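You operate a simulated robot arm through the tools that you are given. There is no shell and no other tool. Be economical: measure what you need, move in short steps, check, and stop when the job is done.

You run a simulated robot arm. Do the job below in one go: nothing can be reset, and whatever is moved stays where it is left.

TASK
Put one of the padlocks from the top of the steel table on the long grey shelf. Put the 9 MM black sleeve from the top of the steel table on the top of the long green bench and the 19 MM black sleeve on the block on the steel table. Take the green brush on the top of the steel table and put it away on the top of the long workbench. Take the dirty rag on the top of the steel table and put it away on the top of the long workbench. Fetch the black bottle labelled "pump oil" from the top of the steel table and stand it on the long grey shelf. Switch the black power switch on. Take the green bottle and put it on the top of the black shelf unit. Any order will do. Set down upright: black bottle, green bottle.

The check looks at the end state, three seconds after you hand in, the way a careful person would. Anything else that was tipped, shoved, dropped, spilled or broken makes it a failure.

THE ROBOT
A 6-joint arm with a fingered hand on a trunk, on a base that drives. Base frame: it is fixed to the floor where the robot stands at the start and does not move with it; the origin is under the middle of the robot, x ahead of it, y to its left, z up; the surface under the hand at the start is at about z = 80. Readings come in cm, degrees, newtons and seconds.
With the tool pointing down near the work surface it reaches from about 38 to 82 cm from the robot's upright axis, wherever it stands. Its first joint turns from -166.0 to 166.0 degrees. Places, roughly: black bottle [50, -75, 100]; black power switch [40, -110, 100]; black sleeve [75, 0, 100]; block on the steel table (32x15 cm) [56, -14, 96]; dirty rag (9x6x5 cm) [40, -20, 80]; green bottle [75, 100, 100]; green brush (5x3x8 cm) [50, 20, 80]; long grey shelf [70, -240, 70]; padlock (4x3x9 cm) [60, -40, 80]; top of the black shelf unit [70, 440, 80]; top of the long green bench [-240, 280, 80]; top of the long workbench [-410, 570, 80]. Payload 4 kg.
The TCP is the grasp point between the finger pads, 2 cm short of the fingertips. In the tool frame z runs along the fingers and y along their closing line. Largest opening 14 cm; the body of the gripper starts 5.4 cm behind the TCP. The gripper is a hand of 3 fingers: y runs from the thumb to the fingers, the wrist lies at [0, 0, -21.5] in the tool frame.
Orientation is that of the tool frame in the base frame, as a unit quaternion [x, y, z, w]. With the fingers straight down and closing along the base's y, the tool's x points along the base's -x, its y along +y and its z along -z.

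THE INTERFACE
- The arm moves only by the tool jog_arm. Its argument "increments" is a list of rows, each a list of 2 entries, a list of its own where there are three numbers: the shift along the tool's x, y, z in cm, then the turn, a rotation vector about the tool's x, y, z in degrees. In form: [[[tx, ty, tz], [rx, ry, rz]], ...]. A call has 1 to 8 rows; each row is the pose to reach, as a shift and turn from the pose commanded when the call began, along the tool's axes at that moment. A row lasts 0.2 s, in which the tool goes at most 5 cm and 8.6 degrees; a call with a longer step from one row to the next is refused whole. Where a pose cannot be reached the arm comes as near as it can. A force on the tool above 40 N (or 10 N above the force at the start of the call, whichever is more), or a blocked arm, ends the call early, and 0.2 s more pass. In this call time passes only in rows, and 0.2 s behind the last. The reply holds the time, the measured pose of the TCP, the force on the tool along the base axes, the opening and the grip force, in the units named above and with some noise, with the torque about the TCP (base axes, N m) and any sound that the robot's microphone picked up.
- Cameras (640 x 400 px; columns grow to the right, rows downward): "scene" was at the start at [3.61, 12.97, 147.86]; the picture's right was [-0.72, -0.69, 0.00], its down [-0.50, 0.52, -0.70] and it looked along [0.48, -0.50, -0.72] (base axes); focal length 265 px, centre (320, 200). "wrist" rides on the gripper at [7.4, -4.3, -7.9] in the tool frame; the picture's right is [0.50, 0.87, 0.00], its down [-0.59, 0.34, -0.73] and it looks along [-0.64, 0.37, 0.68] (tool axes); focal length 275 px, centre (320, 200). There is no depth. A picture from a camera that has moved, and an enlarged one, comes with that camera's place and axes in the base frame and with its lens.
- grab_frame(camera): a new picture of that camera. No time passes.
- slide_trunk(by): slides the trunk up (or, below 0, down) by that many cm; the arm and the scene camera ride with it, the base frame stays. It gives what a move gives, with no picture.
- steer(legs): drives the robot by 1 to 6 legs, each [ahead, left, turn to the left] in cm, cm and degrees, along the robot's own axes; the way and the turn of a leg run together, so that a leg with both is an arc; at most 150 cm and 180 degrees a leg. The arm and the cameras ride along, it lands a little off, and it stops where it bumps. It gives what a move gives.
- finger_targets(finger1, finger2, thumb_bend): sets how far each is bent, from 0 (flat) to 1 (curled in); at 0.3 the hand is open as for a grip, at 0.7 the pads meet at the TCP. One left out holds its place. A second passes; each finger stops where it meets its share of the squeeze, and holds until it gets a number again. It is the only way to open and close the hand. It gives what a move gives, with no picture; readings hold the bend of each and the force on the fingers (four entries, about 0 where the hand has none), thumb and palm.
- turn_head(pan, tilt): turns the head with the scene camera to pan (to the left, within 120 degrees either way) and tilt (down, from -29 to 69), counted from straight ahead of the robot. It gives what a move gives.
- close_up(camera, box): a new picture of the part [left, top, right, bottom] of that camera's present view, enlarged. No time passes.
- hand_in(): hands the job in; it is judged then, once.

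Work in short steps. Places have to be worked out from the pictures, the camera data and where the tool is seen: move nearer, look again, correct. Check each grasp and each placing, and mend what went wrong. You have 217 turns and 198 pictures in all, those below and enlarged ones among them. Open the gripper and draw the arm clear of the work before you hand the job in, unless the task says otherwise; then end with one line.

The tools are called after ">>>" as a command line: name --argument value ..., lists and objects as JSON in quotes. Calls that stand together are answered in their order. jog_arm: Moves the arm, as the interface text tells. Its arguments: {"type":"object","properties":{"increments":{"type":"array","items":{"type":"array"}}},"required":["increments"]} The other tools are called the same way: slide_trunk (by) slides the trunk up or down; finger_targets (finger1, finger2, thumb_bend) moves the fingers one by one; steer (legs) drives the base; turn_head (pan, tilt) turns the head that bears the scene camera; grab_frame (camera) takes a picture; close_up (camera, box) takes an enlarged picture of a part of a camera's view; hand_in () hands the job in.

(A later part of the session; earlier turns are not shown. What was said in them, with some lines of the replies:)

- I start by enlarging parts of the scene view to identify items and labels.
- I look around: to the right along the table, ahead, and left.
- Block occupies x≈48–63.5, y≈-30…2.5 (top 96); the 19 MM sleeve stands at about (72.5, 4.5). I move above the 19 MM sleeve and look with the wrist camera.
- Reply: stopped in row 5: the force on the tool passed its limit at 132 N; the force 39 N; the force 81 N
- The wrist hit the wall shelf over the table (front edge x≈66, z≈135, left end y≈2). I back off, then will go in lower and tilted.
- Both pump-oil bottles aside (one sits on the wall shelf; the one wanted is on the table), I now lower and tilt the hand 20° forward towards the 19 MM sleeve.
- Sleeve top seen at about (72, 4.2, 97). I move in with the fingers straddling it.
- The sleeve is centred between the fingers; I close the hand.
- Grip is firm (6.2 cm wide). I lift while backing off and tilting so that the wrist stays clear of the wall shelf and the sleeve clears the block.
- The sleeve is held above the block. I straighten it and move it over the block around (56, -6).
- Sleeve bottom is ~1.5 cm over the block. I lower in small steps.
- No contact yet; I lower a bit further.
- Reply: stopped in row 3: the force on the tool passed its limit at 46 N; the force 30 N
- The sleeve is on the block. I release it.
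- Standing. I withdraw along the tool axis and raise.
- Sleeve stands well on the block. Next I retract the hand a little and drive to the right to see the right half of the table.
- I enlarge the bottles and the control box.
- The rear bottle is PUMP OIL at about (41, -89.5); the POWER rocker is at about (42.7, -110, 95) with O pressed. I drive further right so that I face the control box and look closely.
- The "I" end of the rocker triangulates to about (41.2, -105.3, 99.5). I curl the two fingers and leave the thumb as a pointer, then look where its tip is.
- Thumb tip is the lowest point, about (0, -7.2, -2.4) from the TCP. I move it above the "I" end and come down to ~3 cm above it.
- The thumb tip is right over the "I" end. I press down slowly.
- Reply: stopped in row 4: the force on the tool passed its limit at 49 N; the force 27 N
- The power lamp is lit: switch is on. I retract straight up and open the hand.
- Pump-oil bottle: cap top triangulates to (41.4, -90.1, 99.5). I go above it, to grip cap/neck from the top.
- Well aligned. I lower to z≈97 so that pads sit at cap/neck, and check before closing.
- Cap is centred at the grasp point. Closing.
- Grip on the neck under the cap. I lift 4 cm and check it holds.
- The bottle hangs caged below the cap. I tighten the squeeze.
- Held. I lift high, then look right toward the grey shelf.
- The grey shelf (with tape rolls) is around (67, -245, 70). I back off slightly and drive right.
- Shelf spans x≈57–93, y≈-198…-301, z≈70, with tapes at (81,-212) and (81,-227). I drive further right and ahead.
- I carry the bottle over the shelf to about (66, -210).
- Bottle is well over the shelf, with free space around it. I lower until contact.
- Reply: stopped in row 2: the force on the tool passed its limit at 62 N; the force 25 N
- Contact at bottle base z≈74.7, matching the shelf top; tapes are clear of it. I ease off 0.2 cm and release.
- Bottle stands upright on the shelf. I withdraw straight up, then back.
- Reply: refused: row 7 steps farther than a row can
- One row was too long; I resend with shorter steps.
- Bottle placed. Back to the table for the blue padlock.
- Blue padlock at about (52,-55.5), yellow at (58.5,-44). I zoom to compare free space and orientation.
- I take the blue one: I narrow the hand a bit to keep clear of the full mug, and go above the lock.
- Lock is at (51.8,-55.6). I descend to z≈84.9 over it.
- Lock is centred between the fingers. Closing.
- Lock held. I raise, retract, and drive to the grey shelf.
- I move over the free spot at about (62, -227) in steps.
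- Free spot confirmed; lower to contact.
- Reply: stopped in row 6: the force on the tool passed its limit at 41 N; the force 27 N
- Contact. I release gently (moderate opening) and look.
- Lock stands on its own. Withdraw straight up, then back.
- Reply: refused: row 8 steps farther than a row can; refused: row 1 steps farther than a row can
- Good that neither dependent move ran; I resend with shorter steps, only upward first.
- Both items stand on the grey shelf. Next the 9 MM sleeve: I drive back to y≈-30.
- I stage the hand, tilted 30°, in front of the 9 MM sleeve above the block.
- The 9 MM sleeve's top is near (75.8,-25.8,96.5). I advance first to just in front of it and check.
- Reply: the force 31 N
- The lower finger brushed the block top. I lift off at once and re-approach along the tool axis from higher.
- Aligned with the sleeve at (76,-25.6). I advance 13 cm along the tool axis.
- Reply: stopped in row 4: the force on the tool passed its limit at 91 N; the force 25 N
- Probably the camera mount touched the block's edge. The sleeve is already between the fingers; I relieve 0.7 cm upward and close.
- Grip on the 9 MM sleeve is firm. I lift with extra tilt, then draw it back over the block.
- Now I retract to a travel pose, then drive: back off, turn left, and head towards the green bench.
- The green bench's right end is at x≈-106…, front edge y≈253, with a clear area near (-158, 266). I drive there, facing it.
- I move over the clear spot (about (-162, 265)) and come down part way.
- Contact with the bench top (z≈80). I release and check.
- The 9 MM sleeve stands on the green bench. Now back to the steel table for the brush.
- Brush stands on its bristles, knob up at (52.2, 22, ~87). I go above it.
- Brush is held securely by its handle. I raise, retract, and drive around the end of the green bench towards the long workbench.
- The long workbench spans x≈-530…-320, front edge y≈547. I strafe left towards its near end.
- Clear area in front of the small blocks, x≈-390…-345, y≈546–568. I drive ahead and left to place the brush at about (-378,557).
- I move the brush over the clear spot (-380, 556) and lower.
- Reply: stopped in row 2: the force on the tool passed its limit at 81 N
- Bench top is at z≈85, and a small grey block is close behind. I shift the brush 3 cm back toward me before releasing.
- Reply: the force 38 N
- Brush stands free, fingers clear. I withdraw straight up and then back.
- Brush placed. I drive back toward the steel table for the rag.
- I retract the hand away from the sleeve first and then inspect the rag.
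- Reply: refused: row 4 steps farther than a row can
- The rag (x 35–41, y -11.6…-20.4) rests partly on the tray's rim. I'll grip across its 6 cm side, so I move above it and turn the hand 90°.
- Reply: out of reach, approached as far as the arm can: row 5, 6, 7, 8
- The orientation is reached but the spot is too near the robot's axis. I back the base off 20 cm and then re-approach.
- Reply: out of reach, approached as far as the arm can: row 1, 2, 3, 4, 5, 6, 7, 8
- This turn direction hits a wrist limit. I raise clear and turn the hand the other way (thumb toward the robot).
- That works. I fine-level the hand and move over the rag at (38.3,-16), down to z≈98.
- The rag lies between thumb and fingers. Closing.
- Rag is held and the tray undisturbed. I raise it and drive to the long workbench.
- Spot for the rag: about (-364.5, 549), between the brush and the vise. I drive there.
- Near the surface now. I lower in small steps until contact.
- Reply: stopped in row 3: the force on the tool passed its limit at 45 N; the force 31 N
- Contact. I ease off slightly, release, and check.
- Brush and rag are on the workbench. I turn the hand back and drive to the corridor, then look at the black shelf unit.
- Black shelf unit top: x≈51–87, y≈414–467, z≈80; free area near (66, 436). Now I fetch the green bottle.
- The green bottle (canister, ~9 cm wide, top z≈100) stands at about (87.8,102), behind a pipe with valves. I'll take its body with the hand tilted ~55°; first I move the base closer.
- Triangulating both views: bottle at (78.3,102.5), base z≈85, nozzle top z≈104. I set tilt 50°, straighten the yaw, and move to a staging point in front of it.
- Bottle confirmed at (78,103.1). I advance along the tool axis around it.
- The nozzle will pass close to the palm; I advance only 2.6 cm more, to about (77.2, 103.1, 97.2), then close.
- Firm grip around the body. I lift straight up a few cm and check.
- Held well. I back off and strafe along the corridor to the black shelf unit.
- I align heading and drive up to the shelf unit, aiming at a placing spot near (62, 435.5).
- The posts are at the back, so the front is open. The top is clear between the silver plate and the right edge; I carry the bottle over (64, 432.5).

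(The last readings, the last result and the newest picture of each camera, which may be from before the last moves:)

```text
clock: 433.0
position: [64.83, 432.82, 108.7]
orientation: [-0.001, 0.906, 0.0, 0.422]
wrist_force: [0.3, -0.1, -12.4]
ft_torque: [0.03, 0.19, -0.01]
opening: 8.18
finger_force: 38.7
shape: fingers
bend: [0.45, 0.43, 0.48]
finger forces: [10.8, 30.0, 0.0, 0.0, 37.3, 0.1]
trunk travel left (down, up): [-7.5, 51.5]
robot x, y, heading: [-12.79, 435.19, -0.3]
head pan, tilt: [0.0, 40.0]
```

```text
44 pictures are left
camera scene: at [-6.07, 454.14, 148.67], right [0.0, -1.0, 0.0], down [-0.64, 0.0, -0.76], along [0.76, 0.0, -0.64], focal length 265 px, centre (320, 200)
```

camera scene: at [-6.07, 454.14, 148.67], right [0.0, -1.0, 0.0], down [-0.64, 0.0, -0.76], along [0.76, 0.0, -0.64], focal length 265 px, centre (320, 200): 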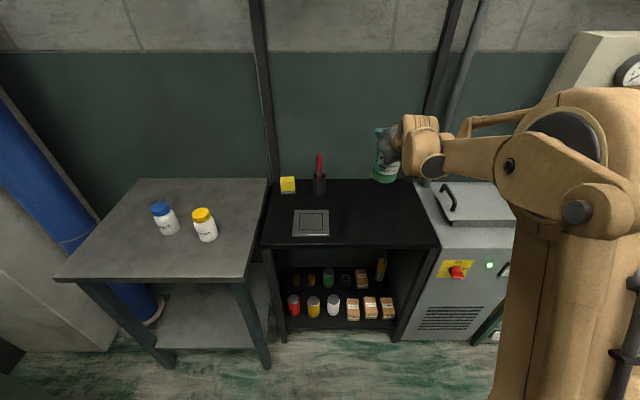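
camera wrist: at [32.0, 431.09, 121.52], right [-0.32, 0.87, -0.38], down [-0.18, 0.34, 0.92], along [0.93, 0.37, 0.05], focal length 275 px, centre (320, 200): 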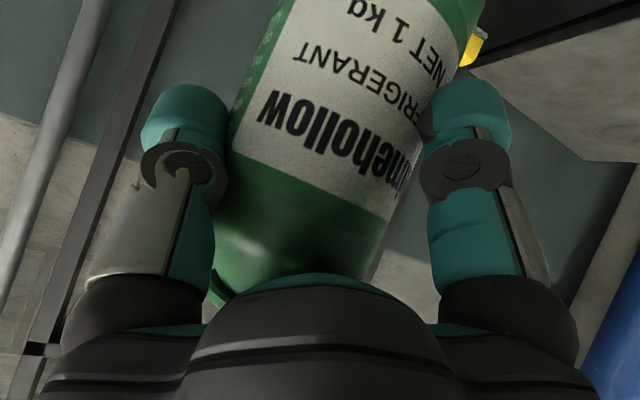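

>>> jog_arm --increments '[[[3.44, 0, 2.9], [0, 0, 0]], [[6.88, 0, 5.8], [0, 0, 0]], [[7.65, 0, 6.44], [0, 0, 0]], [[8.1, 0, 6.8], [0, 0, 0]], [[8.4, 0, 7.1], [0, 0, 0]], [[8.7, 0, 7.35], [0, 0, 0]], [[9.0, 0, 7.6], [0, 0, 0]], [[9.3, 0, 7.85], [0, 0, 0]]]'

>>> close_up --camera "scene" --box '[260, 130, 460, 270]'

```text
clock: 434.8
position: [64.71, 432.8, 96.41]
orientation: [-0.002, 0.907, 0.001, 0.422]
wrist_force: [-0.1, -0.7, -11.3]
ft_torque: [0.04, 0.22, 0.01]
opening: 8.19
finger_force: 38.7
shape: fingers
bend: [0.45, 0.43, 0.48]
finger forces: [10.6, 29.9, 0.1, 0.0, 37.1, 0.0]
trunk travel left (down, up): [-7.5, 51.5]
robot x, y, heading: [-13.11, 435.28, 0.1]
head pan, tilt: [0.0, 40.0]
```

```text
2.86 times, centred on (360, 200) of scene
camera zoom: at [-6.14, 454.15, 148.67], right [0.0, -1.0, 0.0], down [-0.64, 0.0, -0.77], along [0.77, 0.0, -0.64], focal length 756 px, centre (206, 200)
```

zoom: 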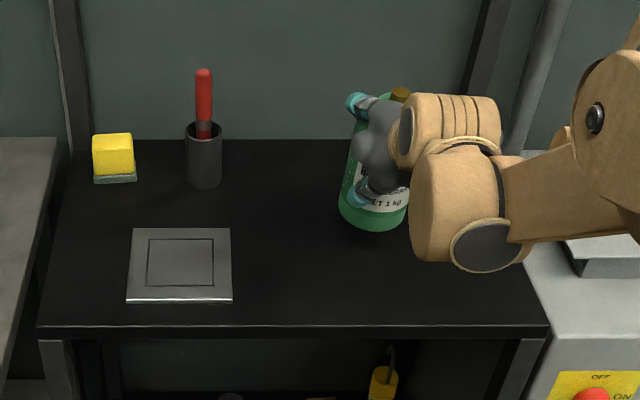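

No contact yet (base at ~84). I keep lowering in small steps.

>>> jog_arm --increments '[[[0.31, 0, 0.26], [0, 0, 0]], [[0.62, 0, 0.52], [0, 0, 0]], [[0.92, 0, 0.78], [0, 0, 0]], [[1.23, 0, 1.03], [0, 0, 0]], [[1.54, 0, 1.29], [0, 0, 0]], [[1.84, 0, 1.55], [0, 0, 0]], [[2.15, 0, 1.81], [0, 0, 0]], [[2.46, 0, 2.06], [0, 0, 0]]]'

>>> close_up --camera "scene" --box '[260, 130, 460, 270]'

```text
clock: 436.6
position: [64.74, 432.86, 93.13]
orientation: [-0.001, 0.906, 0.001, 0.423]
wrist_force: [1.4, -0.4, -12.4]
ft_torque: [0.05, 0.22, 0.03]
opening: 8.17
finger_force: 39.3
shape: fingers
bend: [0.45, 0.43, 0.48]
finger forces: [10.6, 29.9, 0.0, 0.0, 37.1, 0.0]
trunk travel left (down, up): [-7.5, 51.5]
robot x, y, heading: [-12.99, 435.61, -0.1]
head pan, tilt: [0.0, 40.0]
```

```text
2.86 times, centred on (360, 200) of scene
camera zoom: at [-6.14, 454.15, 148.67], right [0.0, -1.0, 0.0], down [-0.64, 0.0, -0.77], along [0.77, 0.0, -0.64], focal length 756 px, centre (206, 200)
```

zoom: 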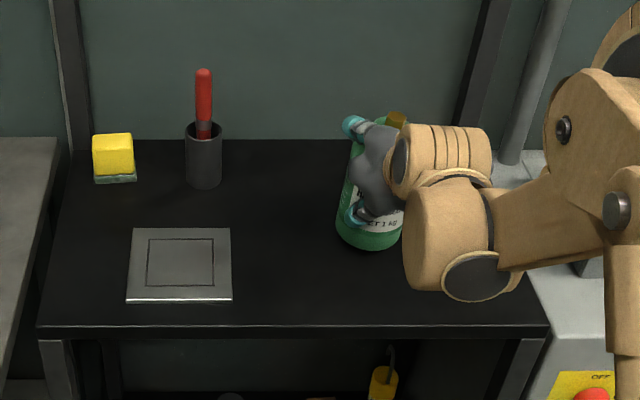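

>>> jog_arm --increments '[[[0.31, 0, 0.26], [0, 0, 0]], [[0.62, 0, 0.52], [0, 0, 0]], [[0.92, 0, 0.78], [0, 0, 0]], [[1.23, 0, 1.03], [0, 0, 0]], [[1.54, 0, 1.29], [0, 0, 0]], [[1.84, 0, 1.55], [0, 0, 0]], [[2.15, 0, 1.81], [0, 0, 0]], [[2.46, 0, 2.06], [0, 0, 0]]]'

>>> close_up --camera "scene" --box '[260, 130, 460, 270]'

```text
clock: 438.1
position: [64.72, 432.95, 91.22]
orientation: [-0.002, 0.904, -0.001, 0.428]
wrist_force: [0.3, 1.8, 30.2]
ft_torque: [-0.78, 0.43, -0.01]
opening: 8.12
finger_force: 41.5
shape: fingers
bend: [0.45, 0.42, 0.48]
finger forces: [15.9, 29.3, 0.0, 0.0, 36.0, 0.1]
trunk travel left (down, up): [-7.5, 51.5]
robot x, y, heading: [-12.88, 435.1, -0.1]
head pan, tilt: [0.0, 40.0]
stopped in row 7: the force on the tool passed its limit at 46 N (the readings are from after the stop); the commanded pose is now the measured one
```

```text
2.86 times, centred on (360, 200) of scene
camera zoom: at [-6.68, 454.2, 148.73], right [0.0, -1.0, 0.0], down [-0.64, 0.0, -0.77], along [0.77, 0.0, -0.64], focal length 756 px, centre (206, 200)
```

zoom: 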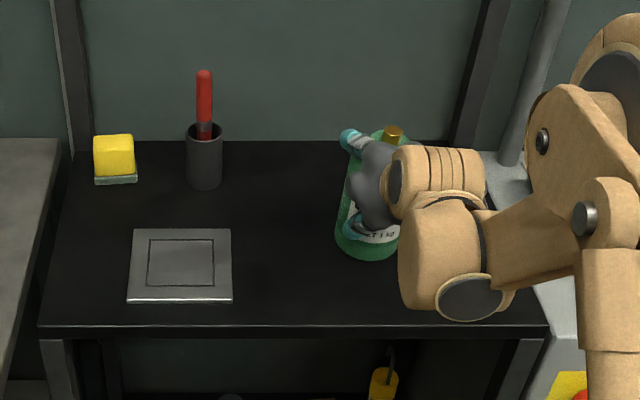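

Contact with the shelf top (z≈79). I ease off slightly and open.

>>> jog_arm --increments '[[[-0.3, 0, -0.25], [0, 0, 0]]]'

>>> finger_targets --finger1 0.3 --finger2 0.3 --thumb_bend 0.3

>>> grab_frame --camera "wrist"

>>> close_up --camera "scene" --box '[260, 130, 460, 270]'

```text
clock: 438.6
position: [64.77, 432.78, 91.25]
orientation: [-0.001, 0.905, -0.001, 0.425]
wrist_force: [-0.9, -0.7, 11.4]
ft_torque: [-0.5, 0.47, -0.01]
opening: 8.12
finger_force: 39.8
shape: fingers
bend: [0.45, 0.42, 0.48]
finger forces: [15.0, 27.7, 0.0, 0.0, 36.9, 0.0]
trunk travel left (down, up): [-7.5, 51.5]
robot x, y, heading: [-12.62, 435.23, -0.7]
head pan, tilt: [0.0, 40.0]
```

```text
clock: 439.6
position: [64.74, 432.87, 91.3]
orientation: [-0.002, 0.905, 0.0, 0.425]
wrist_force: [0.4, 1.3, -0.2]
ft_torque: [-0.07, -0.01, -0.01]
opening: 12.42
finger_force: 0.6
shape: fingers
bend: [0.3, 0.3, 0.3]
finger forces: [0.0, 1.0, 0.0, 0.0, 0.0, 0.0]
trunk travel left (down, up): [-7.5, 51.5]
robot x, y, heading: [-12.68, 435.32, -0.3]
head pan, tilt: [0.0, 40.0]
```

```text
40 pictures are left
camera wrist: at [54.2, 428.64, 90.63], right [-0.32, 0.86, -0.39], down [-0.19, 0.34, 0.92], along [0.93, 0.37, 0.06], focal length 275 px, centre (320, 200)
```

wrist: 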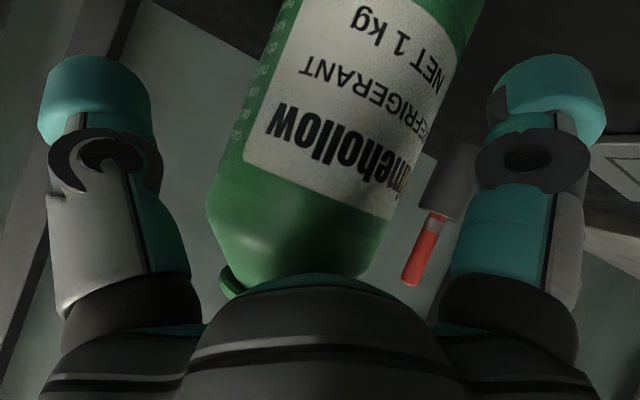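

```text
2.86 times, centred on (360, 200) of scene
camera zoom: at [-6.3, 454.17, 148.68], right [0.0, -1.0, 0.0], down [-0.64, 0.0, -0.77], along [0.77, 0.0, -0.64], focal length 756 px, centre (206, 200)
```

zoom: 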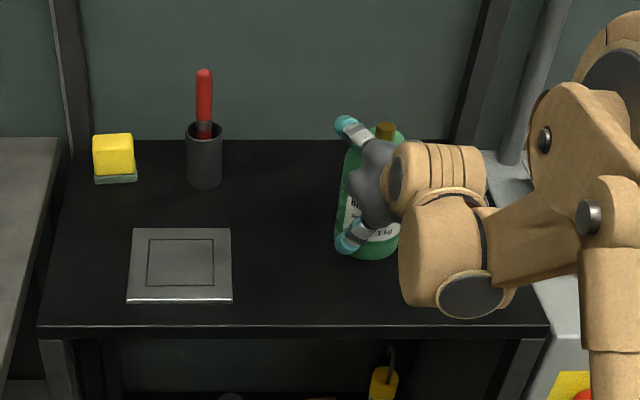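

Bottle stands upright. I withdraw back along the approach axis.

>>> jog_arm --increments '[[[0, 0, -1.5], [0, 0, 0]], [[0, 0, -4], [0, 0, 0]], [[0, 0, -8], [0, 0, 0]], [[0, 0, -12], [0, 0, 0]], [[0, 0, -16.5], [0, 0, 0]], [[0, 0, -21], [0, 0, 0]]]'

>>> grab_frame --camera "scene"

```text
clock: 440.9
position: [48.68, 432.95, 104.76]
orientation: [-0.002, 0.905, 0.0, 0.426]
wrist_force: [-0.8, 0.6, 0.2]
ft_torque: [0.01, 0.05, 0.0]
opening: 12.4
finger_force: 0.1
shape: fingers
bend: [0.3, 0.3, 0.3]
finger forces: [0.0, 0.0, 0.0, 0.0, 0.0, 0.0]
trunk travel left (down, up): [-7.5, 51.5]
robot x, y, heading: [-12.99, 435.44, 0.1]
head pan, tilt: [0.0, 40.0]
```

```text
38 pictures are left
camera scene: at [-6.43, 454.16, 148.69], right [0.0, -1.0, 0.0], down [-0.64, 0.0, -0.77], along [0.77, 0.0, -0.64], focal length 265 px, centre (320, 200)
```

scene: 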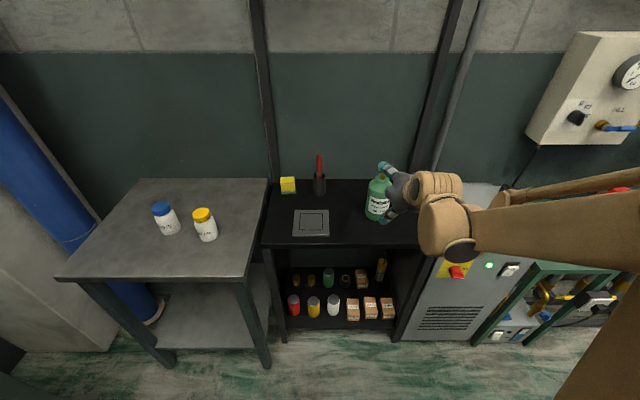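

I retract the arm fully and back away, then take a last look.

>>> jog_arm --increments '[[[-1, 0, -4], [0, 0, 0]], [[-2, 0, -8], [0, 0, 0]], [[-3, 0, -12], [0, 0, 0]]]'

>>> steer --legs '[[-35, 0, 0]]'

>>> grab_frame --camera "scene"

```text
clock: 441.8
position: [41.26, 432.87, 114.61]
orientation: [-0.001, 0.905, 0.0, 0.426]
wrist_force: [0.1, -0.9, 0.7]
ft_torque: [0.01, 0.01, 0.03]
opening: 12.4
finger_force: 0.1
shape: fingers
bend: [0.3, 0.3, 0.3]
finger forces: [0.1, 0.0, 0.0, 0.0, 0.1, 0.0]
trunk travel left (down, up): [-7.5, 51.5]
robot x, y, heading: [-13.08, 435.69, -0.2]
head pan, tilt: [0.0, 40.0]
```

```text
clock: 444.0
position: [6.58, 432.87, 114.68]
orientation: [0.0, 0.905, -0.001, 0.426]
wrist_force: [-0.1, -0.1, -0.7]
ft_torque: [-0.01, 0.0, 0.0]
opening: 12.4
finger_force: 0.0
shape: fingers
bend: [0.3, 0.3, 0.3]
finger forces: [0.0, 0.0, 0.0, 0.0, 0.1, 0.0]
trunk travel left (down, up): [-7.5, 51.5]
robot x, y, heading: [-47.44, 435.56, -0.4]
head pan, tilt: [0.0, 40.0]
```

```text
37 pictures are left
camera scene: at [-41.05, 454.36, 148.69], right [-0.01, -1.0, 0.0], down [-0.64, 0.01, -0.77], along [0.77, -0.01, -0.64], focal length 265 px, centre (320, 200)
```

scene: 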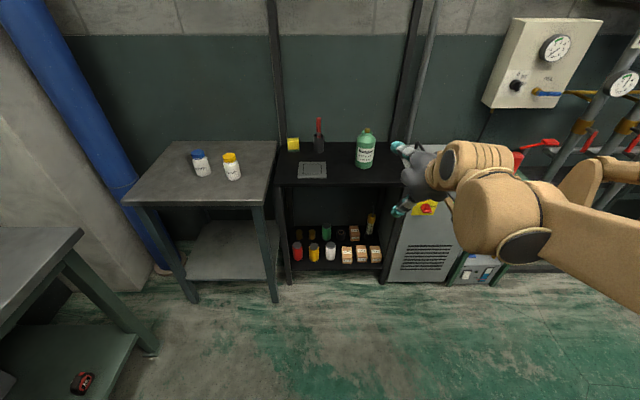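

The green bottle stands upright on the black shelf unit. Everything is placed, the hand is open and clear, so I hand in.

>>> hand_in

```text
The job is handed in.
```

All the tasks are done and handed in; every placement looked right when I checked it, but I didn't recheck the steel table after lifting the rag. Early on, the wrist bumped the wall shelf above the steel table. A finger and the hand also touched the block while I picked up the 9 MM sleeve. I saw nothing moved or tipped.
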